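You operate a simulated robot arm through the tools that you are given. There is no shell and no other tool. Be economical: measure what you need, move in short steps, check, and stop when the job is done.

The job below is to be done with a simulated robot arm. You get a single attempt, and the scene is never put back.

Task
Take the oil bottle and leave it on the top of the long steel bench. Take the fuse with the yellow cap on the top of the bench with green legs and put it away on the shelf of the wooden bench. Put the fuse with the white cap on the shelf of the wooden bench. Fetch the black coil and set it on the shelf of the wooden bench. Put the brown rubber pad on the white sheet with the yellow grip. Open the bench drawer, take the white cap on the top of the tool stand and put it away in the inside of the bench drawer, then shut the drawer. Fetch the cream bend and set it on the top of the grey table. Any order will do. Set down upright: oil bottle, fuse with the yellow cap, fuse with the white cap, cream bend.
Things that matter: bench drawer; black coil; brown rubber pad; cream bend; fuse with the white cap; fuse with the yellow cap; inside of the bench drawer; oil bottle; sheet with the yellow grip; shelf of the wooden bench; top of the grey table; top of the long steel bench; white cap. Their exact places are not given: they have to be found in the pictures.

The check looks at the end state, three seconds after you hand in, the way a careful person would. Anything else that was tipped, shoved, dropped, spilled or broken makes it a failure. A push-on lid holds only when it is set on centred and level and pressed home; a screw cap is set on level and turned clockwise until tight. Flat cloth is picked up by pressing the open fingertips on it (5 to 10 N) and closing them slowly along it; thin cloth reads only 2 to 8 mm in the jaws.

Robot
A 6-joint arm with a two-finger parallel gripper on a trunk, on a base that drives. Base frame: it is fixed to the floor where the robot stands at the start and does not move with it; the origin is under the middle of the robot, x ahead of it, y to its left, z up; the surface under the hand at the start is at about z = 84. Units: cm, degrees, N and s.
Its first joint turns from -166.0 to 166.0 degrees. Places, roughly: bench drawer [80, 640, 60]; black coil [-125, 750, 75]; brown rubber pad (9x8x3 cm) [-140, 760, 80]; cream bend (15x10x10 cm) [100, 590, 80]; fuse with the white cap [-75, 750, 75]; fuse with the yellow cap [50, -50, 75]; inside of the bench drawer [80, 640, 60]; oil bottle [75, 0, 100]; sheet with the yellow grip [75, 550, 75]; shelf of the wooden bench [100, 590, 30]; top of the grey table [100, 730, 70]; top of the long steel bench [-160, -80, 80]; white cap (4x4x3 cm) [-190, 550, 90]. Payload 3.91 kg.
The TCP is the grasp point between the finger pads, 3 cm short of the fingertips. In the tool frame z runs along the fingers and y along their closing line. Largest opening 11 cm; finger width 2, thickness 1; the body of the gripper, 4.8 by 11.2 cm, starts 5.5 cm behind the TCP.
Orientation is that of the tool frame in the base frame, as [roll, pitch, yaw] about the fixed x, y, z axes, in that order (R = Rz(yaw) Ry(pitch) Rx(roll)). With the fingers straight down and closing along the base's y, the tool's x points along the base's -x, its y along +y and its z along -z.

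Tools
- The arm moves only by the tool servo_tool. Its arguments are lists of equal length, an entry for each row: "delta_pos": the shift along the base's x, y, z in units of 50 mm (1.0 is 50 mm), a list of three; "delta_rot": the turn, a rotation vector about the base's x, y, z in units of 8 degrees (1.0 is 8 degrees), a list of three; "hand": the opening, from 0 (shut) to 1 (fully open). In form: {"delta_pos": [[x, y, z], ...], "delta_rot": [[rx, ry, rz], ...], "hand": [hand, ...]}. A call has 1 to 8 rows; each row shifts and turns the commanded pose from where the row before left it. A call with a number of a shift or a turn outside -1 to 1 is refused whole. Rows are played at 5 a second. More than 5 cm and 8.6 degrees between two rows, or a gripper value outside its range, and nothing of the call is played. A pose out of reach is approached as far as the arm can. The call stops where the force on the tool passes 40 N (or 10 N more than at its start, if that is more) or the arm is blocked; 0.2 s more then pass. Each finger travels about 15.3 cm/s and halts on what it meets, pressing with about 37 N; the grip force reading is that of the motor and also rises with nothing between the fingers. The clock runs only during rows and for 0.2 s after the last one: add rows that do not move to give the fingers time. It gives the time, the measured TCP pose, the force on the tool (base axes), the opening and the grip force at its end, in the units of the frame above (readings bear some noise), with the torque about the TCP (base axes, N m) and any sound that the robot's microphone picked up.
- Cameras (640 x 400 px; columns grow to the right, rows downward): "scene" is now at [15.82, 15.36, 136.22]; the picture's right is [-0.95, -0.30, 0.00], its down [-0.19, 0.60, -0.78] and it looks along [0.24, -0.74, -0.63] (base axes); focal length 214 px, centre (320, 200). "wrist" rides on the gripper at [7.2, 1.7, -10.3] in the tool frame; the picture's right is [-0.23, 0.97, 0.00], its down [-0.76, -0.18, -0.62] and it looks along [-0.61, -0.14, 0.78] (tool axes); focal length 222 px, centre (320, 200).
- capture(camera): a new picture of that camera. The clock stands still meanwhile.
- drive_base(legs): drives the robot by 1 to 6 legs, each [ahead, turn to the left] in cm and degrees, along the robot's own axes; the way and the turn of a leg run together, so that a leg with both is an arc; at most 150 cm and 180 degrees a leg. The arm and the cameras ride along, it lands a little off, and it stops where it bumps. It gives what a move gives.
- head_to(pan, tilt): turns the head with the scene camera to pan (to the left, within 120 degrees either way) and tilt (down, from -29 to 69), counted from straight ahead of the robot. It gives what a move gives.
- measure_at(camera, pixels): for up to 12 pixels [column, row] of the newest picture of that camera ("zoom" is the newest enlarged one), the place [x, y, z] in the base frame of the surface seen there, good to about 0.3 cm. The clock stands still meanwhile.
- zoom(camera, box): a new picture of the part [left, top, right, bottom] of that camera's present view, enlarged. The clock stands still meanwhile.
- hand_in(): hands the job in; it is judged then, once.

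Go step by step. Measure first, check grasps and placings, and put right what went wrong. The budget is 322 turns and 198 pictures, counting those below and the enlarged ones. Unless the task says otherwise, let go and move clear before handing in, and close with one line.

The tools are called after "Emit:" as name(argument=value, ...) on one line, values as JSON. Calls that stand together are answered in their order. servo_tool: Moves the arm, as the interface text tells. Its arguments: {"type":"object","properties":{"delta_pos":{"type":"array","items":{"type":"array","items":{"type":"number"}}},"delta_rot":{"type":"array","items":{"type":"array","items":{"type":"number"}}},"hand":{"type":"array","items":{"type":"number"}}},"required":["delta_pos","delta_rot","hand"]} The other tools are called the same way: drive_base (legs) drives the base; head_to (pan, tilt) turns the head that bears the scene camera; capture (camera) takes a picture; measure_at (camera, pixels) gives the place of the surface under pixels of a picture; zoom (camera, box) takes an enlarged picture of a part of a camera's view; hand_in () hands the job in.

At the start:

```text
t: 0.0
ee_pos: [63.96, -3.71, 114.53]
ee_rot: [179.9, -0.1, -180.0]
ft_force: [0.3, 0.3, -0.6]
torque: [0.05, 0.02, 0.04]
opening: 10.98
grasp_force: 0.1
robot x, y, heading: [-0.08, -0.01, 0.1]
head pan, tilt: [-72.3, 38.9]
```

scene: 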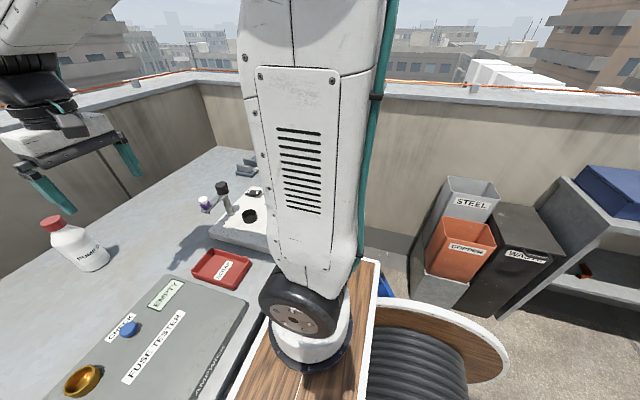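
wrist: 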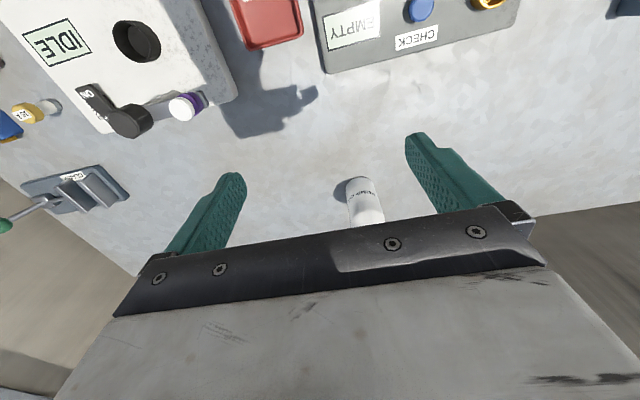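

The scene shows a white bottle with a red cap at (75,245) and the wrist sees small items; I look ahead for the bench.

Emit:
head_to(pan=-20, tilt=40)

Emit:
capture(camera="scene")

Emit:
zoom(camera="wrist", box=[0, 0, 320, 220])

```text
t: 1.2
ee_pos: [63.77, -3.69, 114.6]
ee_rot: [-180.0, 0.0, 180.0]
ft_force: [-0.3, 0.3, -0.4]
torque: [-0.01, -0.01, 0.0]
opening: 10.99
grasp_force: 0.0
robot x, y, heading: [0.07, 0.0, 0.3]
head pan, tilt: [-20.0, 40.0]
```

```text
195 pictures are left
```

scene: 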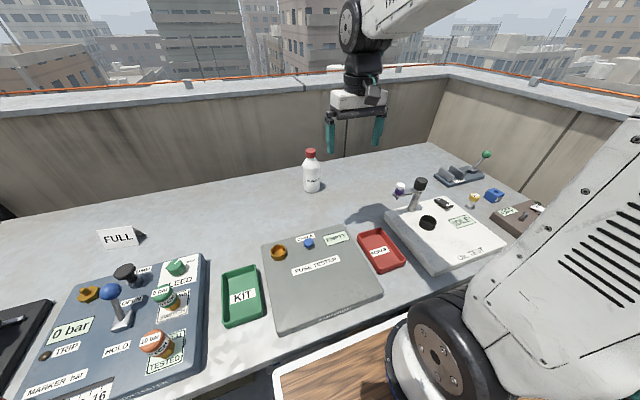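

```text
1.82 times, centred on (160, 110) of wrist
```

zoom: 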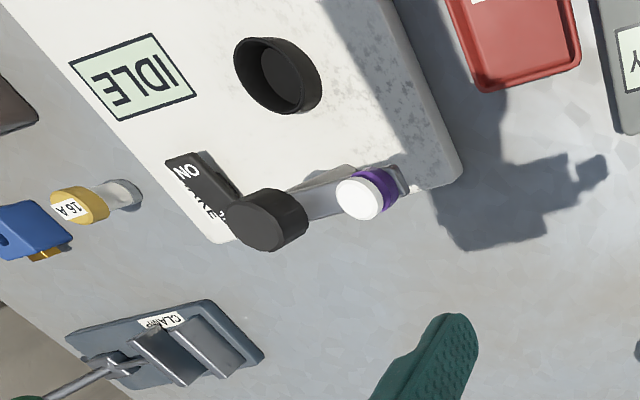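

A bottle stands at (311,170), a yellow-capped item at (474,199); I zoom both and measure.

Emit:
zoom(camera="scene", box=[370, 140, 560, 280])

Emit:
zoom(camera="scene", box=[230, 140, 410, 340])

Emit:
measure_at(camera="scene", pixels=[[311, 153], [311, 175], [311, 190], [474, 195], [475, 205], [495, 195], [428, 222], [399, 190], [300, 212], [460, 190], [400, 215], [515, 215]])

```text
2.86 times, centred on (465, 210) of scene
```

zoom: 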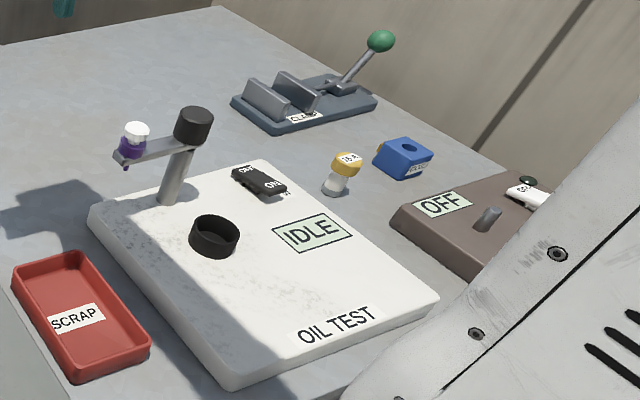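

```text
2.00 times, centred on (320, 240) of scene
```

zoom: 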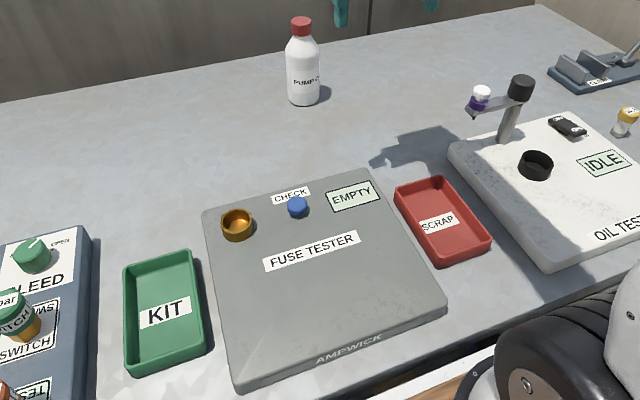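

```text
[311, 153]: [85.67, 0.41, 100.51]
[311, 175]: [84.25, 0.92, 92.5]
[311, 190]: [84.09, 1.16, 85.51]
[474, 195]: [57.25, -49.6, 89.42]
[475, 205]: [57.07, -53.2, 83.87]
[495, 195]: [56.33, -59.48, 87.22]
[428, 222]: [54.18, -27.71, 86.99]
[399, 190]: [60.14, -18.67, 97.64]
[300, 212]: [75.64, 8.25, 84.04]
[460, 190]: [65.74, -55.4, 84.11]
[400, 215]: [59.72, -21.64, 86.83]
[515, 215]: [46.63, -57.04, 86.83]
```

The bottle stands at about (86.5, 0.5) with its cap top near z 101; I enlarge it and the yellow-capped fuse.

Emit:
zoom(camera="scene", box=[286, 140, 342, 200])

Emit:
measure_at(camera="zoom", pixels=[[275, 110], [285, 140], [275, 160], [280, 220], [275, 300], [275, 440], [230, 300], [335, 300]])

Emit:
zoom(camera="scene", box=[445, 170, 525, 230])

```text
6.67 times, centred on (314, 170) of scene
```

zoom: 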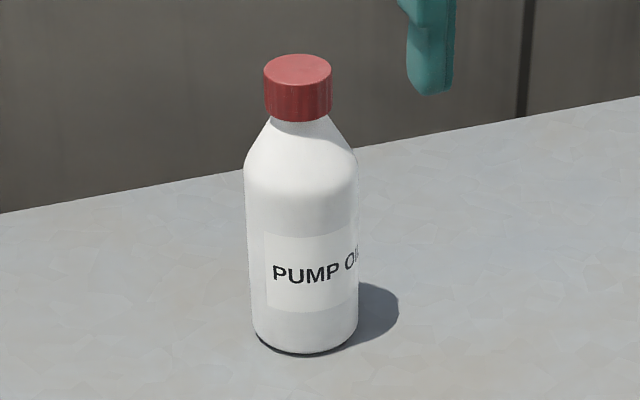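

```text
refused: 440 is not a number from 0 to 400
```

```text
6.67 times, centred on (485, 200) of scene
```

zoom: 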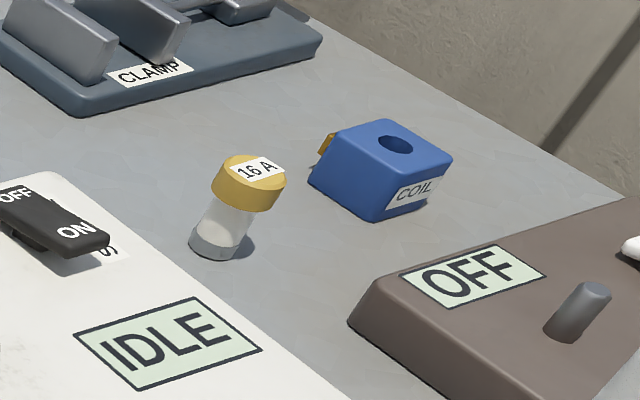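

Emit:
measure_at(camera="zoom", pixels=[[255, 165], [250, 190], [222, 225], [212, 250], [230, 170], [275, 180], [320, 175], [380, 140], [150, 215], [105, 240], [350, 320]])

Emit:
measure_at(camera="scene", pixels=[[311, 150], [311, 156], [311, 161], [311, 165], [311, 170]])

```text
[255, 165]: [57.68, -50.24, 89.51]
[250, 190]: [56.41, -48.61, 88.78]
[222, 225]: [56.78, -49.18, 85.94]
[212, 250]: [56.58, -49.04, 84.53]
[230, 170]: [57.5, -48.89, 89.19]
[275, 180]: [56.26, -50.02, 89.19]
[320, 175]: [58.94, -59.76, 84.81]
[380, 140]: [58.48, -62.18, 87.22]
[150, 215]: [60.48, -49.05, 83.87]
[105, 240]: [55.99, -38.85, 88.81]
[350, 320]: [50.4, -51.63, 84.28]
```

```text
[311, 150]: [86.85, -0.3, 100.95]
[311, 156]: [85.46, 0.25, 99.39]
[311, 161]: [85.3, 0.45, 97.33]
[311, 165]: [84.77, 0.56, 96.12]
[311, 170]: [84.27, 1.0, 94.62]
```

Bottle axis is about (87.5, 0), cap z 97.3–101; I move over it with the hand open.

Emit:
servo_tool(delta_pos=[[0.95, 0.15, 0], [0.95, 0.15, 0], [0.95, 0.15, 0], [0.95, 0.15, 0], [0.95, 0.14, 0], [0, 0, -0.8], [0, 0, 0], [0, 0, 0]], delta_rot=[[0, 0, 0], [0, 0, 0], [0, 0, 0], [0, 0, 0], [0, 0, 0], [0, 0, 0], [0, 0, 0], [0, 0, 0]], hand=[1, 1, 1, 1, 1, 1, 1, 1])

Emit:
capture(camera="wrist")

Emit:
capture(camera="scene")

```text
t: 3.0
ee_pos: [87.91, 0.12, 110.43]
ee_rot: [-180.0, 0.0, 180.0]
ft_force: [-0.4, 0.4, -0.1]
torque: [0.0, 0.02, 0.02]
opening: 11.0
grasp_force: 0.2
robot x, y, heading: [0.01, -0.08, -0.0]
head pan, tilt: [-20.0, 40.0]
```

```text
189 pictures are left
```

wrist: 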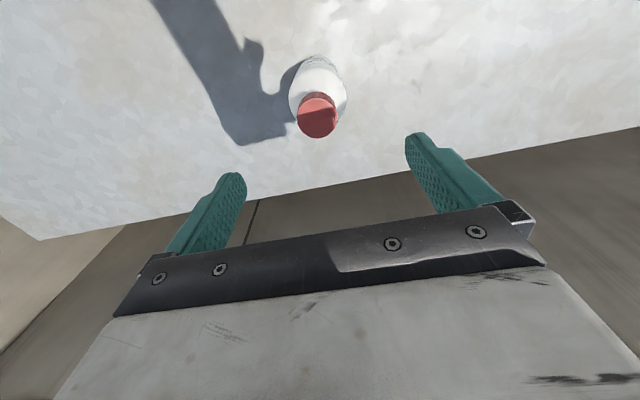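

```text
188 pictures are left
```

scene: 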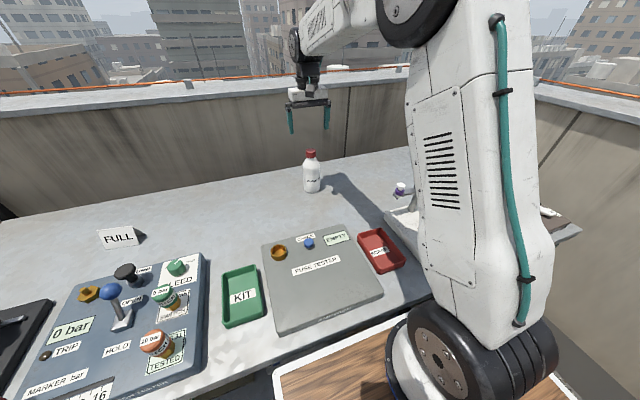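

The cap shows in the wrist picture at (317,115); I measure it before descending.

Emit:
measure_at(camera="wrist", pixels=[[316, 95], [317, 103], [298, 117], [337, 115], [317, 115], [318, 70]])

```text
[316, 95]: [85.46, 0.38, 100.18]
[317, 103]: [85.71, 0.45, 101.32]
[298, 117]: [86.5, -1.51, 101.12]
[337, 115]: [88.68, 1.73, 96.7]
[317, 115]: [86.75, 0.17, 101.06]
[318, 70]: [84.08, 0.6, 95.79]
```

The cap centre is near (87.1, 0.3), so I shift back 0.8 and descend to grip it.

Emit:
servo_tool(delta_pos=[[-0.16, 0, -0.7], [0, 0, -0.7], [0, 0, -0.7], [0, 0, 0], [0, 0, 0], [0, 0, 0], [0, 0, 0], [0, 0, 0]], delta_rot=[[0, 0, 0], [0, 0, 0], [0, 0, 0], [0, 0, 0], [0, 0, 0], [0, 0, 0], [0, 0, 0], [0, 0, 0]], hand=[1, 1, 1, 1, 0.6, 0.45, 0.2, 0.2])

Emit:
capture(camera="wrist")

```text
t: 4.8
ee_pos: [86.72, -0.02, 100.01]
ee_rot: [-179.9, 0.0, 180.0]
ft_force: [-0.9, -0.4, 0.6]
torque: [-0.08, 0.0, -0.05]
opening: 4.41
grasp_force: 36.9
robot x, y, heading: [0.12, -0.17, 0.2]
head pan, tilt: [-20.0, 40.0]
```

```text
187 pictures are left
```

wrist: 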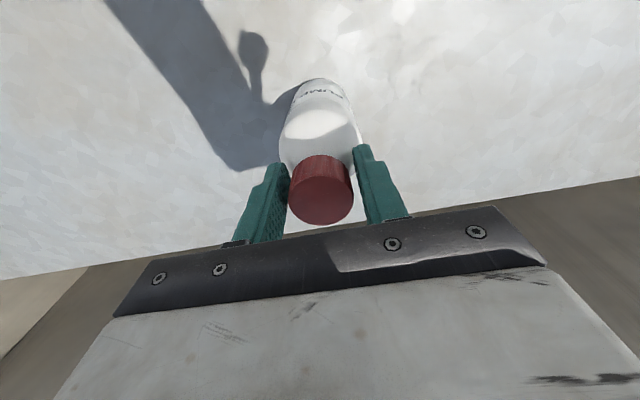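

The cap is gripped at 4.41 cm, 37 N; I lift and pull back.

Emit:
servo_tool(delta_pos=[[0, 0, 0.3], [0, 0, 0.7], [0, 0, 0.8], [0, 0, 0.8], [0, 0, 0.8], [0, 0, 0], [0, 0, 0]], delta_rot=[[0, 0, 0], [0, 0, 0], [0, 0, 0], [0, 0, 0], [0, 0, 0], [0, 0, 0], [0, 0, 0]], hand=[0.2, 0.2, 0.2, 0.2, 0.2, 0.2, 0.2])

Emit:
head_to(pan=120, tilt=20)

Emit:
capture(camera="scene")

```text
t: 6.4
ee_pos: [87.06, 0.28, 117.18]
ee_rot: [-180.0, 0.0, -180.0]
ft_force: [0.3, 0.0, -4.4]
torque: [-0.01, 0.04, -0.02]
opening: 4.26
grasp_force: 36.8
robot x, y, heading: [-0.35, -0.23, 0.0]
head pan, tilt: [-20.0, 40.0]
```

```text
t: 8.6
ee_pos: [87.18, 0.35, 117.11]
ee_rot: [-180.0, 0.0, 180.0]
ft_force: [-0.4, -0.7, -4.4]
torque: [-0.05, 0.01, 0.0]
opening: 4.24
grasp_force: 37.1
robot x, y, heading: [-0.06, -0.06, -0.0]
head pan, tilt: [120.0, 20.0]
```

```text
186 pictures are left
```

scene: 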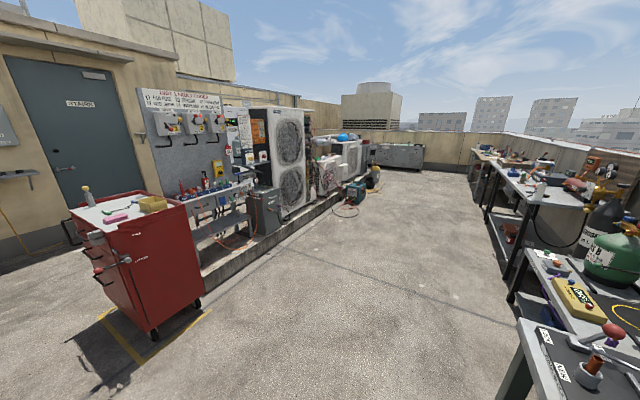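

The yard runs off along +y; now I look the other way for the long steel bench.

Emit:
head_to(pan=-120, tilt=20)

Emit:
capture(camera="scene")

```text
t: 12.0
ee_pos: [87.11, 0.22, 117.04]
ee_rot: [-179.9, 0.0, -179.9]
ft_force: [0.6, 0.6, -4.7]
torque: [0.01, 0.02, 0.01]
opening: 4.23
grasp_force: 36.8
robot x, y, heading: [0.19, 0.07, -0.0]
head pan, tilt: [-120.0, 20.0]
```

```text
185 pictures are left
```

scene: 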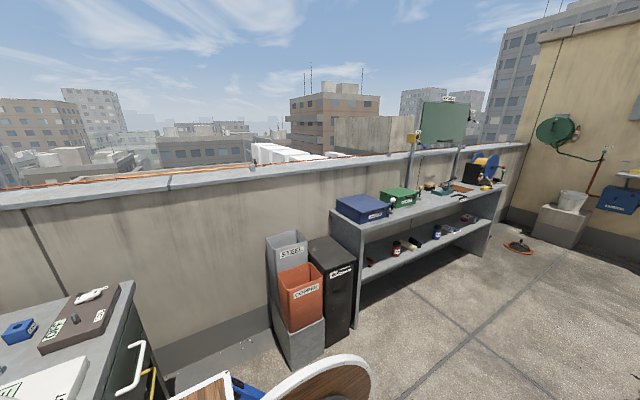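

The long steel bench is at (330–490, 160–260); I measure its top and the floor in between.

Emit:
measure_at(camera="scene", pixels=[[355, 228], [400, 213], [412, 210], [425, 206], [440, 202], [455, 196], [490, 190], [363, 325], [392, 203], [300, 390], [480, 300], [410, 300]])

Emit:
zoom(camera="scene", box=[320, 130, 520, 260])

```text
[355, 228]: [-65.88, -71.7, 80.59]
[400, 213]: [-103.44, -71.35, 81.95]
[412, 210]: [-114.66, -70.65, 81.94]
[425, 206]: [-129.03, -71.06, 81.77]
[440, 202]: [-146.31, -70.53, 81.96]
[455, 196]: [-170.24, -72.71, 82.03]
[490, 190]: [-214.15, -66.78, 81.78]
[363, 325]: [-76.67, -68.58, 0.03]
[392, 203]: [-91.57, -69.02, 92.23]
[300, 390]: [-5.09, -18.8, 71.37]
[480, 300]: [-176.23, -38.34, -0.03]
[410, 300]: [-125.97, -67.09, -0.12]
```

```text
3.08 times, centred on (420, 195) of scene
```

zoom: 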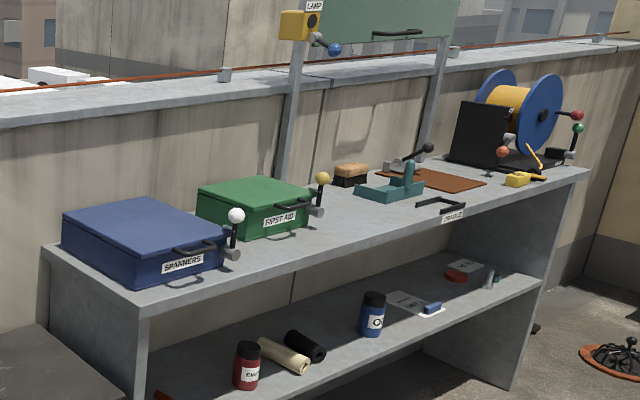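

The bench's front edge is at y≈-68, top z 82, with free room near x≈-130. I check the floor around my base, where a cable drum seems near.

Emit:
head_to(pan=-100, tilt=60)

Emit:
capture(camera="scene")

Emit:
head_to(pan=120, tilt=55)

Emit:
capture(camera="scene")

```text
t: 13.1
ee_pos: [87.17, 0.31, 116.98]
ee_rot: [-180.0, 0.1, 180.0]
ft_force: [0.9, -1.3, -3.6]
torque: [0.03, 0.03, 0.0]
opening: 4.24
grasp_force: 37.2
robot x, y, heading: [0.34, -0.11, 0.1]
head pan, tilt: [-100.0, 60.0]
```

```text
183 pictures are left
```

scene: 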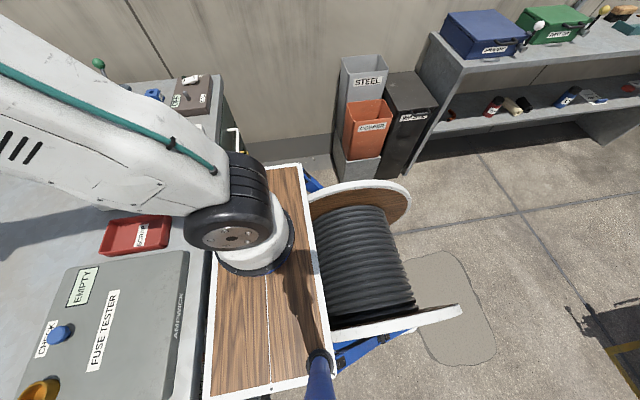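

```text
t: 16.3
ee_pos: [87.12, 0.27, 117.11]
ee_rot: [180.0, 0.0, -179.9]
ft_force: [0.0, 0.3, -3.9]
torque: [0.01, 0.02, 0.01]
opening: 4.21
grasp_force: 37.2
robot x, y, heading: [0.13, 0.29, -0.2]
head pan, tilt: [120.0, 55.0]
```

```text
182 pictures are left
```

scene: 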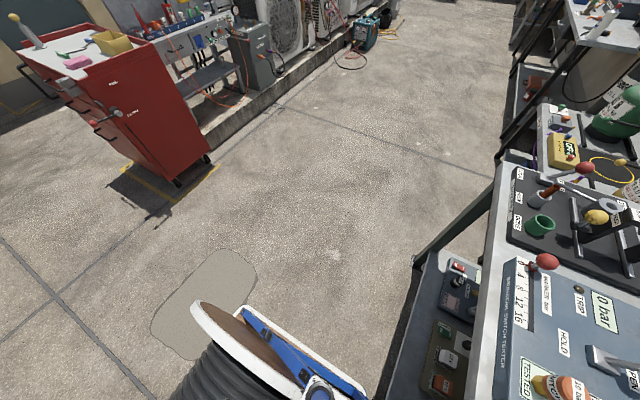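

The cable drum is part of my own cart; I measure its extent and the red stand.

Emit:
measure_at(camera="scene", pixels=[[195, 305], [240, 310], [200, 380], [360, 385], [415, 270], [178, 183], [208, 158], [265, 120], [500, 155], [330, 255], [85, 180], [480, 240]])

```text
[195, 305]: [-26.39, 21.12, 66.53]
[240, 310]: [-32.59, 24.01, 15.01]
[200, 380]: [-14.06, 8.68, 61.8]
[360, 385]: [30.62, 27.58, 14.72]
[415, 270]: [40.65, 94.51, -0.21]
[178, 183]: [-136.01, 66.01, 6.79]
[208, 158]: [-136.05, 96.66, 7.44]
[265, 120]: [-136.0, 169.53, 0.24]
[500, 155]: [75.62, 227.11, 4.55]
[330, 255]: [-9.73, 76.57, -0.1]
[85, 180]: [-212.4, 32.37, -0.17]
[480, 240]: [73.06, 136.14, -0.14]
```

The way behind is clear; I retract the bottle a little higher, then back up 110 cm and turn right to face the long steel bench.

Emit:
servo_tool(delta_pos=[[-0.8, 0, 0.5], [-0.8, 0, 0.5], [-0.8, 0, 0.2], [-0.6, 0, 0], [0, 0, 0]], delta_rot=[[0, 0, 0], [0, 0, 0], [0, 0, 0], [0, 0, 0], [0, 0, 0]], hand=[0.2, 0.2, 0.2, 0.2, 0.2])

Emit:
drive_base(legs=[[-115, 0], [0, -90]])

Emit:
head_to(pan=0, tilt=40)

Emit:
capture(camera="scene")

```text
t: 17.5
ee_pos: [71.76, 0.05, 123.08]
ee_rot: [-180.0, 0.0, 179.9]
ft_force: [0.3, 0.1, -3.9]
torque: [0.0, 0.03, 0.05]
opening: 4.2
grasp_force: 37.0
robot x, y, heading: [-0.04, 0.05, -0.2]
head pan, tilt: [120.0, 55.0]
```

```text
t: 27.4
ee_pos: [-118.68, -73.35, 122.93]
ee_rot: [180.0, 0.0, 88.8]
ft_force: [-0.1, -0.1, -4.5]
torque: [0.05, -0.02, 0.0]
opening: 4.13
grasp_force: 36.8
robot x, y, heading: [-117.52, -1.46, -91.1]
head pan, tilt: [120.0, 55.0]
```

```text
t: 29.4
ee_pos: [-118.69, -73.24, 123.02]
ee_rot: [-179.9, -0.1, 88.8]
ft_force: [-0.5, -0.8, -3.3]
torque: [0.02, -0.01, 0.0]
opening: 4.12
grasp_force: 36.8
robot x, y, heading: [-117.16, -1.59, -91.3]
head pan, tilt: [0.0, 40.0]
```

```text
181 pictures are left
```

scene: 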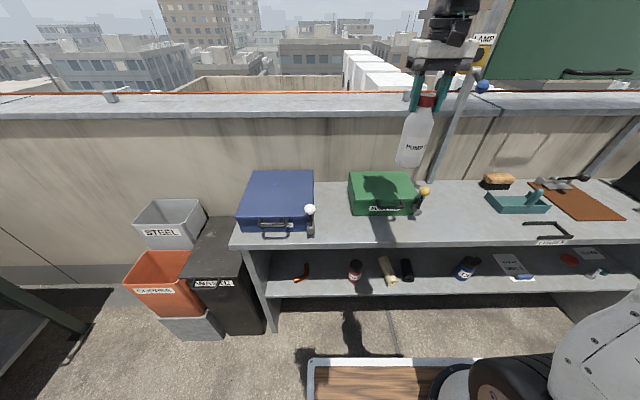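

The free spot is around pixel (455,210) between the green box and the brush; I measure it.

Emit:
measure_at(camera="scene", pixels=[[455, 210], [455, 195], [460, 228], [428, 208], [487, 200], [440, 240], [480, 215], [525, 225], [425, 190]])

Emit:
zoom(camera="scene", box=[340, 60, 520, 260])

```text
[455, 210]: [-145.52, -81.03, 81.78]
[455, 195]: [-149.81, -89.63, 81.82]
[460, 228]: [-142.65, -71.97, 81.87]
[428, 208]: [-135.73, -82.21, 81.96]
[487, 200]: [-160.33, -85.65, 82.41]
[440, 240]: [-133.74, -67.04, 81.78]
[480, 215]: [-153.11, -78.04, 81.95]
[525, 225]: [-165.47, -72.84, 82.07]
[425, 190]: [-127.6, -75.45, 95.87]
```

```text
2.00 times, centred on (430, 160) of scene
```

zoom: 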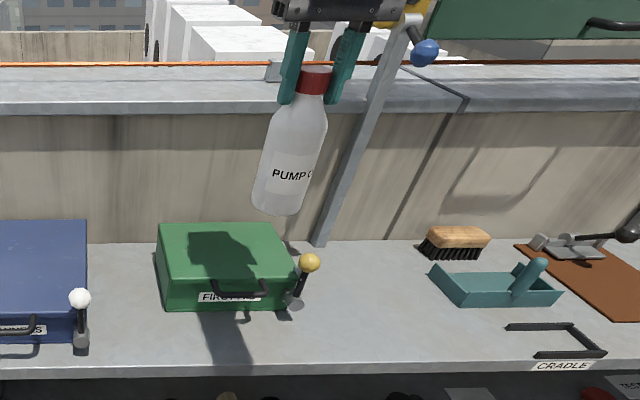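

I carry it over (-145.5, -81), then lower to just above the top.

Emit:
servo_tool(delta_pos=[[-0.89, -0.25, 0], [-0.89, -0.25, 0], [-0.89, -0.25, 0], [-0.89, -0.25, 0], [-0.9, -0.27, 0], [-0.9, -0.27, 0], [0, 0, 0], [0, 0, 0]], delta_rot=[[0, 0, 0], [0, 0, 0], [0, 0, 0], [0, 0, 0], [0, 0, 0], [0, 0, 0], [0, 0, 0], [0, 0, 0]], hand=[0.2, 0.2, 0.2, 0.2, 0.2, 0.2, 0.2, 0.2])

Emit:
servo_tool(delta_pos=[[0, 0, -0.8], [0, 0, -0.9], [0, 0, -0.9], [0, 0, -0.9], [0, 0, 0], [0, 0, 0]], delta_rot=[[0, 0, 0], [0, 0, 0], [0, 0, 0], [0, 0, 0], [0, 0, 0], [0, 0, 0]], hand=[0.2, 0.2, 0.2, 0.2, 0.2, 0.2])

Emit:
zoom(camera="scene", box=[380, 100, 540, 260])

Emit:
capture(camera="wrist")

```text
t: 31.1
ee_pos: [-145.58, -80.97, 122.89]
ee_rot: [180.0, 0.0, 88.8]
ft_force: [-0.3, 0.4, -4.5]
torque: [0.01, 0.0, -0.01]
opening: 4.12
grasp_force: 37.1
robot x, y, heading: [-117.05, -1.78, -91.1]
head pan, tilt: [0.0, 40.0]
```

```text
t: 32.5
ee_pos: [-145.41, -80.79, 105.58]
ee_rot: [180.0, 0.0, 88.9]
ft_force: [-0.4, 0.1, -3.8]
torque: [-0.01, 0.03, -0.01]
opening: 4.11
grasp_force: 36.7
robot x, y, heading: [-116.92, -1.5, -91.0]
head pan, tilt: [0.0, 40.0]
```

```text
2.50 times, centred on (460, 180) of scene
```

zoom: 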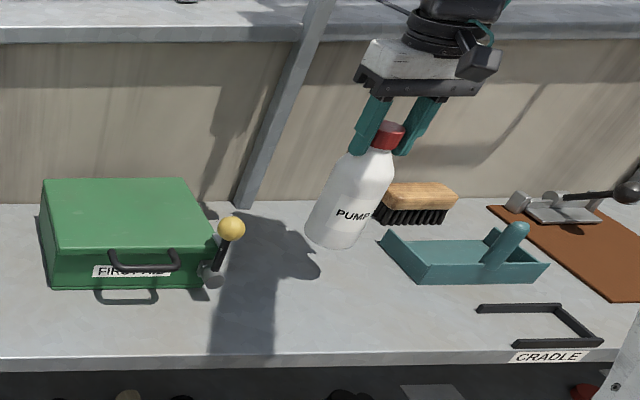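

```text
178 pictures are left
```

wrist: 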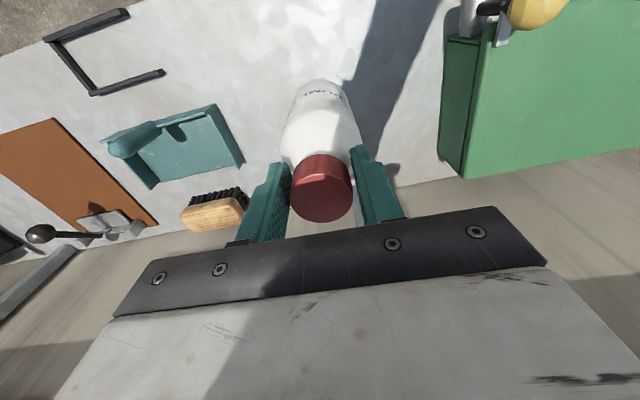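

The bottle hangs upright and clear of the neighbours; I lower to about contact height.

Emit:
servo_tool(delta_pos=[[0, 0, -0.6], [0, 0, -0.6], [0, 0, -0.15], [0, 0, 0], [0, 0, 0]], delta_rot=[[0, 0, 0], [0, 0, 0], [0, 0, 0], [0, 0, 0], [0, 0, 0]], hand=[0.2, 0.2, 0.2, 0.2, 0.2])

Emit:
servo_tool(delta_pos=[[0, 0, -0.04], [0, 0, -0.04], [0, 0, 0]], delta_rot=[[0, 0, 0], [0, 0, 0], [0, 0, 0]], hand=[0.2, 0.2, 0.2])

```text
t: 33.8
ee_pos: [-145.4, -80.98, 98.62]
ee_rot: [-180.0, 0.0, 88.8]
ft_force: [0.1, -0.7, -3.8]
torque: [0.0, -0.02, 0.04]
opening: 4.1
grasp_force: 37.2
robot x, y, heading: [-117.38, -1.54, -91.2]
head pan, tilt: [0.0, 40.0]
```

```text
t: 34.5
ee_pos: [-145.46, -81.04, 98.38]
ee_rot: [180.0, 0.1, 88.9]
ft_force: [0.8, 1.4, -1.6]
torque: [0.07, -0.02, -0.03]
opening: 4.07
grasp_force: 36.7
robot x, y, heading: [-117.01, -1.46, -91.4]
head pan, tilt: [0.0, 40.0]
```

The weight begins to leave the hand (−1.6 N), so it is touching; a touch more and I open.

Emit:
servo_tool(delta_pos=[[0, 0, -0.04], [0, 0, 0], [0, 0, 0], [0, 0, 0], [0, 0, 0], [0, 0, 0]], delta_rot=[[0, 0, 0], [0, 0, 0], [0, 0, 0], [0, 0, 0], [0, 0, 0], [0, 0, 0]], hand=[0.2, 0.2, 0.4, 0.5, 0.8, 1])

Emit:
servo_tool(delta_pos=[[0, 0, 0.4], [0, 0, 0.8], [0, 0, 0.9], [0, 0, 0.9], [0, 0.9, 0.6], [0, 0.9, 0], [0, 0, 0]], delta_rot=[[0, 0, 0], [0, 0, 0], [0, 0, 0], [0, 0, 0], [0, 0, 0], [0, 0, 0], [0, 0, 0]], hand=[1, 1, 1, 1, 1, 1, 1])

Emit:
capture(camera="scene")

```text
t: 36.0
ee_pos: [-145.52, -81.06, 98.23]
ee_rot: [-180.0, 0.0, 88.8]
ft_force: [0.9, 0.2, 0.5]
torque: [-0.01, 0.01, 0.02]
opening: 11.01
grasp_force: 0.0
robot x, y, heading: [-117.23, -1.88, -91.3]
head pan, tilt: [0.0, 40.0]
```

```text
refused: row 5 steps farther than a row can; nothing moved
```

```text
177 pictures are left
```

scene: 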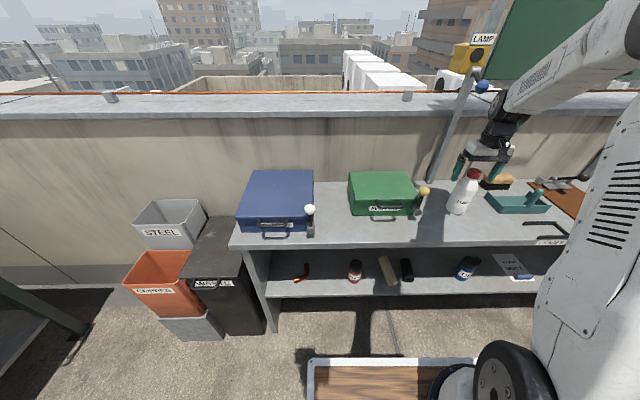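

The bottle stands free and upright. I lift clear and retract.

Emit:
servo_tool(delta_pos=[[0, 0, 0.4], [0, 0, 0.8], [0, 0, 0.9], [0, 0, 0.9], [0.2, 0.5, 0.8], [0.8, 0.5, 0.2], [0.9, 0.3, 0], [0.9, 0.3, 0]], delta_rot=[[0, 0, 0], [0, 0, 0], [0, 0, 0], [0, 0, 0], [0, 0, 0], [0, 0, 0], [0, 0, 0], [0, 0, 0]], hand=[1, 1, 1, 1, 1, 1, 1, 1])

Emit:
servo_tool(delta_pos=[[0.9, 0.3, 0], [0.9, 0.2, 0], [0.9, 0, 0], [0.9, 0, 0], [0, 0, 0]], delta_rot=[[0, 0, 0], [0, 0, 0], [0, 0, 0], [0, 0, 0], [0, 0, 0]], hand=[1, 1, 1, 1, 1])

Emit:
zoom(camera="scene", box=[400, 120, 580, 260])

Emit:
drive_base(legs=[[0, 91], [113, 0]])

```text
t: 37.8
ee_pos: [-131.63, -73.14, 118.32]
ee_rot: [-180.0, -0.1, 88.8]
ft_force: [0.2, 0.2, -1.1]
torque: [0.02, -0.03, 0.04]
opening: 10.96
grasp_force: 0.0
robot x, y, heading: [-117.05, -1.3, -91.2]
head pan, tilt: [0.0, 40.0]
```

```text
t: 39.0
ee_pos: [-113.53, -70.21, 118.15]
ee_rot: [-180.0, 0.1, 88.8]
ft_force: [-0.2, -0.2, 0.3]
torque: [0.01, 0.0, -0.02]
opening: 11.0
grasp_force: 0.1
robot x, y, heading: [-117.02, -1.42, -91.1]
head pan, tilt: [0.0, 40.0]
```

```text
2.86 times, centred on (490, 190) of scene
```

zoom: 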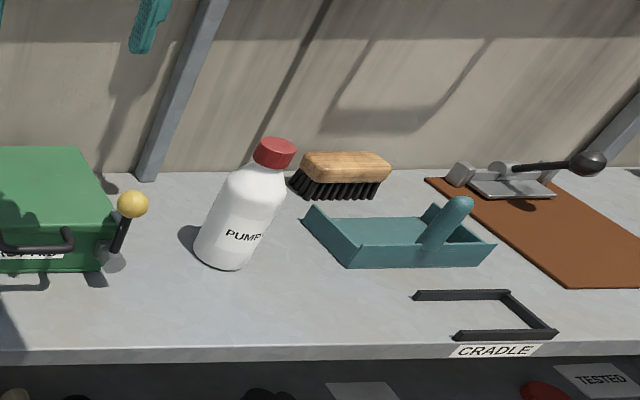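

```text
t: 48.6
ee_pos: [65.3, 2.95, 118.21]
ee_rot: [-180.0, 0.0, 179.9]
ft_force: [0.0, 0.0, 0.4]
torque: [-0.01, 0.0, 0.04]
opening: 11.0
grasp_force: 0.1
robot x, y, heading: [-3.72, -1.91, -0.4]
head pan, tilt: [0.0, 40.0]
```

The bottle is placed well. I'm back at the start bench; I move the open hand above the yellow-capped fuse at (57.2, −49.8).

Emit:
servo_tool(delta_pos=[[-0.15, -0.95, 0], [-0.15, -0.95, 0], [-0.15, -0.95, 0], [-0.15, -0.95, 0], [-0.15, -0.95, 0], [-0.15, -0.95, 0], [-0.15, -0.95, 0], [-0.15, -0.95, 0]], delta_rot=[[0, 0, 0], [0, 0, 0], [0, 0, 0], [0, 0, 0], [0, 0, 0], [0, 0, 0], [0, 0, 0], [0, 0, 0]], hand=[1, 1, 1, 1, 1, 1, 1, 1])

Emit:
servo_tool(delta_pos=[[-0.15, -0.95, 0], [-0.15, -0.95, 0], [-0.12, -0.65, -0.5], [0, 0, -0.8], [0, 0, 0], [0, 0, 0]], delta_rot=[[0, 0, 0], [0, 0, 0], [0, 0, 0], [0, 0, 0], [0, 0, 0], [0, 0, 0]], hand=[1, 1, 1, 1, 1, 1])

Emit:
capture(camera="wrist")

```text
t: 50.4
ee_pos: [59.24, -34.93, 117.72]
ee_rot: [180.0, 0.0, 179.9]
ft_force: [0.1, -0.2, 0.5]
torque: [-0.02, -0.02, -0.05]
opening: 11.0
grasp_force: 0.1
robot x, y, heading: [-3.19, -1.95, -0.2]
head pan, tilt: [0.0, 40.0]
```

```text
t: 51.8
ee_pos: [57.02, -47.92, 111.76]
ee_rot: [-179.9, -0.1, 179.9]
ft_force: [-0.2, -0.5, 0.6]
torque: [-0.02, 0.0, 0.0]
opening: 11.0
grasp_force: 0.0
robot x, y, heading: [-3.34, -2.28, -0.3]
head pan, tilt: [0.0, 40.0]
```

```text
175 pictures are left
```

wrist: 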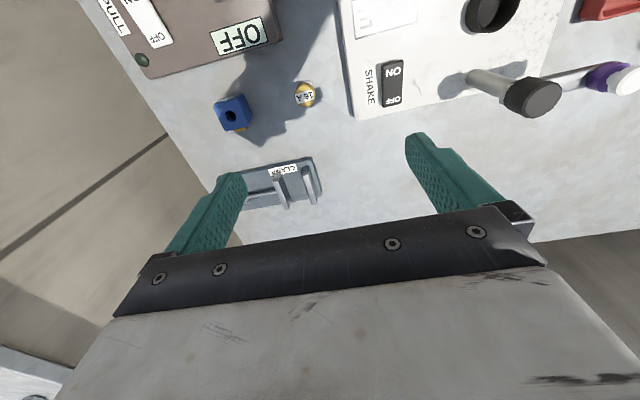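

The fuse is at wrist pixel (304,95) between the blue coil and the white box; I measure neighbours.

Emit:
measure_at(camera="wrist", pixels=[[304, 92], [304, 102], [305, 85], [248, 118], [222, 115], [345, 60], [352, 118], [300, 172], [312, 170], [310, 180], [268, 175]])

```text
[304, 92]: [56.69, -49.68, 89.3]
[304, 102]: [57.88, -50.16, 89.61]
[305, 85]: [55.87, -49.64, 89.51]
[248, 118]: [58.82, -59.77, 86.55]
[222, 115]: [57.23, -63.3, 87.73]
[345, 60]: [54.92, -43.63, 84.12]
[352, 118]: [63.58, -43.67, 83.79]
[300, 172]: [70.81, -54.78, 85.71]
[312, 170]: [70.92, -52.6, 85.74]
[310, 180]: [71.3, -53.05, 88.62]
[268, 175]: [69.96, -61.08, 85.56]
```

Fuse centre is (56.9, −49.9), cap top 89.5, with room either side along y. I descend half-open and grip the cap.

Emit:
servo_tool(delta_pos=[[0, -0.4, -0.8], [0, 0, -0.9], [0, 0, -0.9], [0, 0, -0.9], [0, 0, -0.9], [0, 0, -0.3], [0, 0, 0], [0, 0, 0]], delta_rot=[[0, 0, 0], [0, 0, 0], [0, 0, 0], [0, 0, 0], [0, 0, 0], [0, 0, 0], [0, 0, 0], [0, 0, 0]], hand=[0.65, 0.65, 0.65, 0.65, 0.65, 0.65, 0.65, 0.65])

Emit:
capture(camera="wrist")

```text
t: 53.6
ee_pos: [57.14, -49.83, 88.45]
ee_rot: [180.0, 0.0, 179.9]
ft_force: [-0.3, 0.2, -0.5]
torque: [0.0, 0.0, 0.03]
opening: 7.15
grasp_force: 0.1
robot x, y, heading: [-3.62, -2.05, 0.1]
head pan, tilt: [0.0, 40.0]
```

```text
174 pictures are left
```

wrist: 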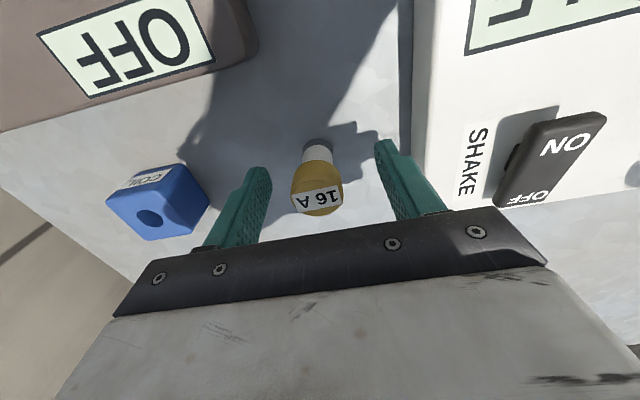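

The fuse sits between the fingers; I close and lift.

Emit:
servo_tool(delta_pos=[[0, 0, 0], [0, 0, 0], [0, 0, 0], [0, 0, 0], [0, 0, 0]], delta_rot=[[0, 0, 0], [0, 0, 0], [0, 0, 0], [0, 0, 0], [0, 0, 0]], hand=[0.5, 0.35, 0.15, 0.15, 0.15])

Emit:
servo_tool(delta_pos=[[0, 0, 0.3], [0, 0, 0.9], [0, 0, 0.9], [0, 0, 0.9], [0, 0, 0.9], [0, 0, 0.9], [0, 0, 0.9], [0, 0, 0]], delta_rot=[[0, 0, 0], [0, 0, 0], [0, 0, 0], [0, 0, 0], [0, 0, 0], [0, 0, 0], [0, 0, 0], [0, 0, 0]], hand=[0.15, 0.15, 0.15, 0.15, 0.15, 0.15, 0.15, 0.15])

Emit:
capture(camera="wrist")

```text
t: 54.8
ee_pos: [57.06, -49.83, 88.34]
ee_rot: [-180.0, 0.0, 179.8]
ft_force: [-0.2, -0.1, -0.1]
torque: [-0.01, 0.02, -0.02]
opening: 2.76
grasp_force: 37.3
robot x, y, heading: [-3.43, -1.84, -0.1]
head pan, tilt: [0.0, 40.0]
```

```text
t: 56.6
ee_pos: [56.83, -49.76, 116.88]
ee_rot: [180.0, 0.0, 179.9]
ft_force: [-0.1, -0.3, -0.1]
torque: [-0.01, -0.01, 0.0]
opening: 2.72
grasp_force: 37.0
robot x, y, heading: [-3.05, -2.04, -0.4]
head pan, tilt: [0.0, 40.0]
```

```text
173 pictures are left
```

wrist: 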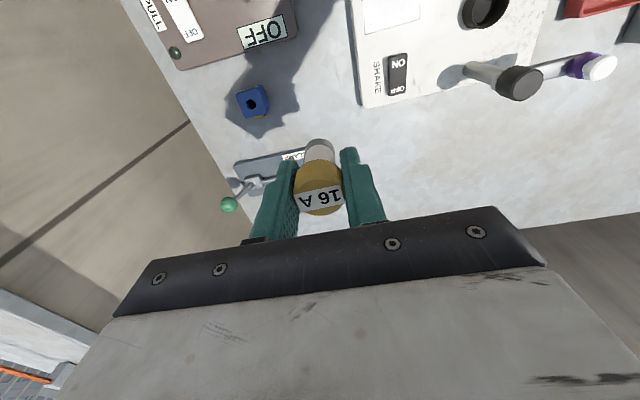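

The fuse is held. I swing the arm to the front, then back away, turn left and drive up the alley.

Emit:
servo_tool(delta_pos=[[0.1, 0.95, 0], [0.1, 0.95, 0], [0.1, 0.95, 0], [0.1, 0.95, 0], [0.1, 0.95, 0], [0.1, 0.95, 0], [0.1, 0.95, 0], [0.1, 0.95, 0]], delta_rot=[[0, 0, 0], [0, 0, 0], [0, 0, 0], [0, 0, 0], [0, 0, 0], [0, 0, 0], [0, 0, 0], [0, 0, 0]], hand=[0.15, 0.15, 0.15, 0.15, 0.15, 0.15, 0.15, 0.15])

Emit:
servo_tool(delta_pos=[[0.1, 0.95, 0.1], [0.1, 0.95, 0.1]], delta_rot=[[0, 0, 0], [0, 0, 0]], hand=[0.15, 0.15])

Emit:
drive_base(legs=[[-42, 0], [0, 90], [150, 0]])

Emit:
head_to(pan=0, tilt=25)

Emit:
capture(camera="scene")

```text
t: 58.4
ee_pos: [60.88, -11.32, 116.84]
ee_rot: [180.0, 0.0, 180.0]
ft_force: [-0.5, -0.5, -0.1]
torque: [0.02, -0.01, 0.0]
opening: 2.76
grasp_force: 37.1
robot x, y, heading: [-3.39, -1.9, 0.0]
head pan, tilt: [0.0, 40.0]
```

```text
t: 59.0
ee_pos: [61.99, -2.07, 117.87]
ee_rot: [-180.0, 0.0, 179.8]
ft_force: [-0.3, -1.0, -0.3]
torque: [0.04, 0.0, 0.02]
opening: 2.76
grasp_force: 36.5
robot x, y, heading: [-2.74, -1.76, -0.0]
head pan, tilt: [0.0, 40.0]
```

```text
t: 72.4
ee_pos: [-49.82, 212.26, 117.87]
ee_rot: [180.0, 0.1, -88.4]
ft_force: [-0.3, -0.4, 0.6]
torque: [-0.01, 0.02, 0.0]
opening: 2.76
grasp_force: 37.2
robot x, y, heading: [-48.44, 146.67, 91.6]
head pan, tilt: [0.0, 40.0]
```

```text
t: 73.2
ee_pos: [-49.73, 212.2, 117.96]
ee_rot: [180.0, 0.0, -88.5]
ft_force: [0.3, -0.4, 1.1]
torque: [0.0, -0.01, -0.04]
opening: 2.76
grasp_force: 37.1
robot x, y, heading: [-48.41, 146.76, 91.8]
head pan, tilt: [0.0, 25.0]
```

```text
172 pictures are left
```

scene: 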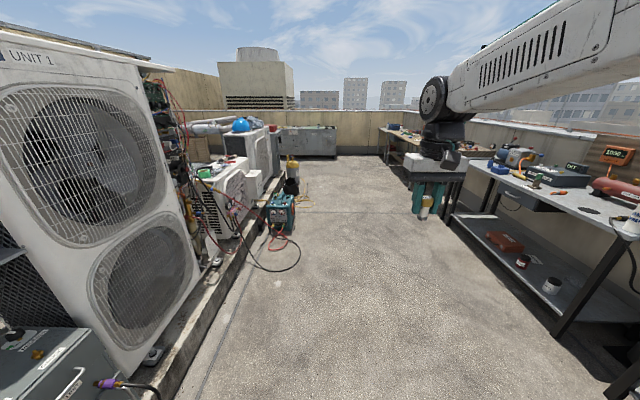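

The alley ahead has a hose and a teal unit at (280,215); I measure clearances.

Emit:
measure_at(camera="scene", pixels=[[298, 262], [292, 228], [304, 195], [452, 215], [470, 245], [548, 325], [386, 155], [440, 180], [400, 250], [335, 130], [300, 158]])

Emit:
zoom(camera="scene", box=[240, 110, 480, 240])

```text
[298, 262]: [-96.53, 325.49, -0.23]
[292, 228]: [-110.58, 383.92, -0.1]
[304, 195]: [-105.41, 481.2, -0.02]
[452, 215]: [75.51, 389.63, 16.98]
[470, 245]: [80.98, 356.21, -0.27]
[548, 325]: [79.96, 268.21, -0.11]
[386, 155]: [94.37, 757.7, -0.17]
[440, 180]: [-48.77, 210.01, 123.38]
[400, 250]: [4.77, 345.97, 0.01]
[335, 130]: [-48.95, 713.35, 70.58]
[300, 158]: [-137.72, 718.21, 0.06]
```

```text
2.67 times, centred on (360, 175) of scene
```

zoom: 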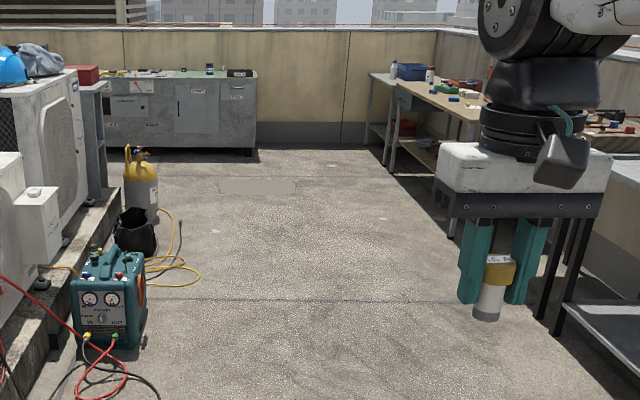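

Hoses lie at x<−96; the right benches start x≈75. I steer slightly right and drive 330 cm toward y≈480.

Emit:
drive_base(legs=[[0, -7], [150, 0], [150, 0], [60, 5]])

Emit:
head_to(pan=-50, tilt=30)

Emit:
capture(camera="scene")

```text
t: 91.1
ee_pos: [-26.19, 568.81, 117.86]
ee_rot: [179.9, -0.1, -87.7]
ft_force: [0.6, 0.2, -0.1]
torque: [-0.01, 0.02, -0.01]
opening: 2.71
grasp_force: 36.6
robot x, y, heading: [-23.59, 503.04, 92.2]
head pan, tilt: [0.0, 25.0]
```

```text
t: 92.3
ee_pos: [-26.23, 568.91, 117.87]
ee_rot: [180.0, 0.0, -87.7]
ft_force: [-0.3, -0.2, 0.1]
torque: [-0.01, -0.02, 0.0]
opening: 2.73
grasp_force: 36.8
robot x, y, heading: [-23.8, 503.32, 92.2]
head pan, tilt: [-50.0, 30.0]
```

```text
170 pictures are left
```

scene: 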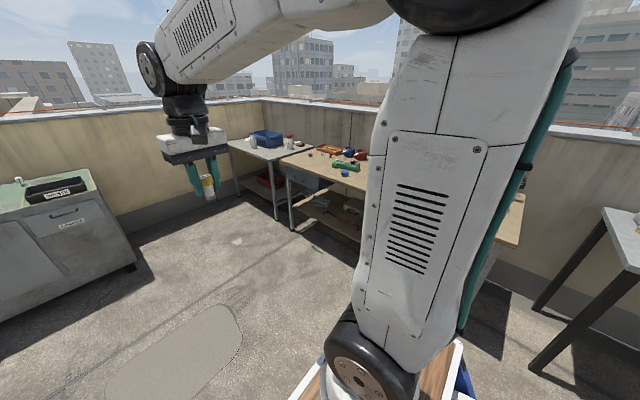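

My arm hides the wooden bench; I turn the base right to face it.

Emit:
drive_base(legs=[[40, 0], [0, -92]])

Emit:
head_to(pan=15, tilt=35)

Emit:
capture(camera="scene")

```text
t: 98.6
ee_pos: [39.88, 546.46, 117.93]
ee_rot: [180.0, 0.0, -178.1]
ft_force: [0.1, -0.4, -0.5]
torque: [-0.04, -0.02, 0.05]
opening: 2.77
grasp_force: 37.7
robot x, y, heading: [-25.61, 544.33, 1.7]
head pan, tilt: [-50.0, 30.0]
```

```text
t: 100.0
ee_pos: [39.83, 546.38, 117.85]
ee_rot: [180.0, 0.0, -178.0]
ft_force: [0.6, -0.4, -0.8]
torque: [-0.02, 0.0, -0.01]
opening: 2.73
grasp_force: 37.1
robot x, y, heading: [-25.43, 543.93, 2.2]
head pan, tilt: [15.0, 35.0]
```

```text
169 pictures are left
```

scene: 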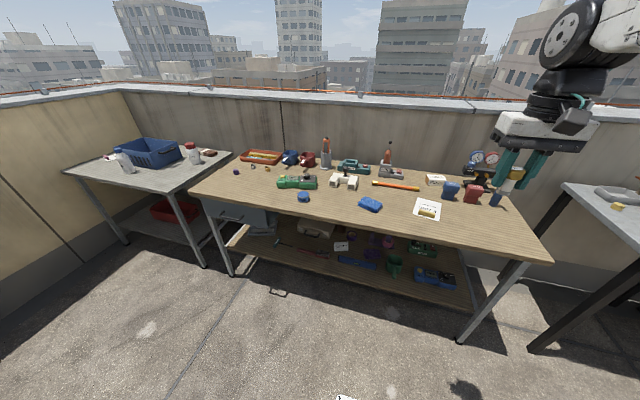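

The wooden bench is fully in view, with the shelf below, a drawer at (235,215) and a white sheet with a yellow grip at (427,208). I zoom for details.

Emit:
zoom(camera="scene", box=[190, 120, 390, 300])

Emit:
zoom(camera="scene", box=[350, 120, 560, 300])

Emit:
measure_at(camera="scene", pixels=[[230, 200], [235, 215], [240, 245], [300, 255], [350, 270], [400, 278], [460, 290], [440, 245], [550, 260], [195, 190], [460, 340], [340, 230]])

```text
2.22 times, centred on (290, 210) of scene
```

zoom: 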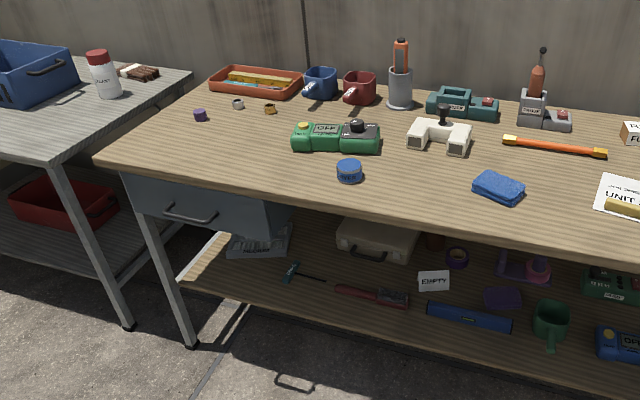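

```text
2.22 times, centred on (455, 210) of scene
```

zoom: 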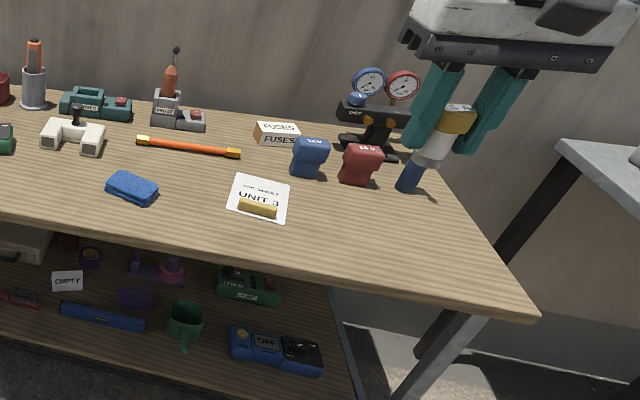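

```text
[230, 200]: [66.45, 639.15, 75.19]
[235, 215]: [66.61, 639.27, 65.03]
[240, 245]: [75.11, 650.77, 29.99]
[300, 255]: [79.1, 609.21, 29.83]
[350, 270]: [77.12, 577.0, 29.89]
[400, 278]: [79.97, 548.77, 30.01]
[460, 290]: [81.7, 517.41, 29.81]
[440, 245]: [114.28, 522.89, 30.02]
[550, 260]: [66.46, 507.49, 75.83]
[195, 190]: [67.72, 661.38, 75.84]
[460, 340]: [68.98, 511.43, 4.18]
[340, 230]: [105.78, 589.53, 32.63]
```

The shelf is at z 30, about 4 cm behind the top's edge at x≈66, so it wants a tilted hand; I'll set the fuse on the bench top temporarily and regrip at 45°. First I drive closer and look at the shelf.

Emit:
drive_base(legs=[[24, -2]])

Emit:
head_to(pan=-5, tilt=50)

Emit:
capture(camera="scene")

```text
t: 101.8
ee_pos: [63.84, 544.61, 117.87]
ee_rot: [179.8, 0.1, 179.9]
ft_force: [-0.8, 0.5, 0.0]
torque: [-0.01, 0.01, 0.02]
opening: 2.7
grasp_force: 37.0
robot x, y, heading: [-1.57, 544.83, 0.2]
head pan, tilt: [15.0, 35.0]
```

```text
t: 102.6
ee_pos: [63.9, 544.51, 117.84]
ee_rot: [-180.0, -0.1, 180.0]
ft_force: [0.5, 0.8, -0.4]
torque: [-0.01, -0.01, -0.01]
opening: 2.72
grasp_force: 36.6
robot x, y, heading: [-1.6, 545.01, 0.0]
head pan, tilt: [-5.0, 50.0]
```

```text
166 pictures are left
```

scene: 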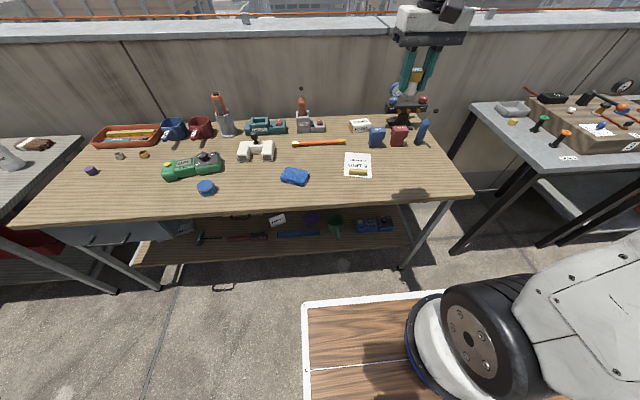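

Now I zoom on the visible shelf strip and measure free spots.

Emit:
zoom(camera="scene", box=[130, 190, 430, 280])

Emit:
measure_at(camera="scene", pixels=[[300, 253], [300, 246], [180, 255], [160, 262], [390, 240], [400, 246], [350, 238], [310, 198], [420, 180], [410, 160], [430, 190], [240, 260]])

```text
2.13 times, centred on (280, 235) of scene
```

zoom: 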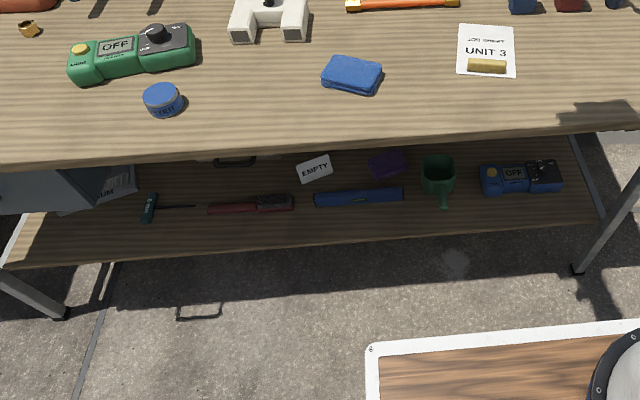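

```text
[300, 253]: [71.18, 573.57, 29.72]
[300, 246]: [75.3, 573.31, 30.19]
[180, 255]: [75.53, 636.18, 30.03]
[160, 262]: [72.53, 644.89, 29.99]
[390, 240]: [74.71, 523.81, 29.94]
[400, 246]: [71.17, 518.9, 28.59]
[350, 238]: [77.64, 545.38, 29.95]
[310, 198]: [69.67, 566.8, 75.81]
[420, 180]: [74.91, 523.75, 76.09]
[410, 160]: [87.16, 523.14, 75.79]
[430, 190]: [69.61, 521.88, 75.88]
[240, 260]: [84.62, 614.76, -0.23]
```

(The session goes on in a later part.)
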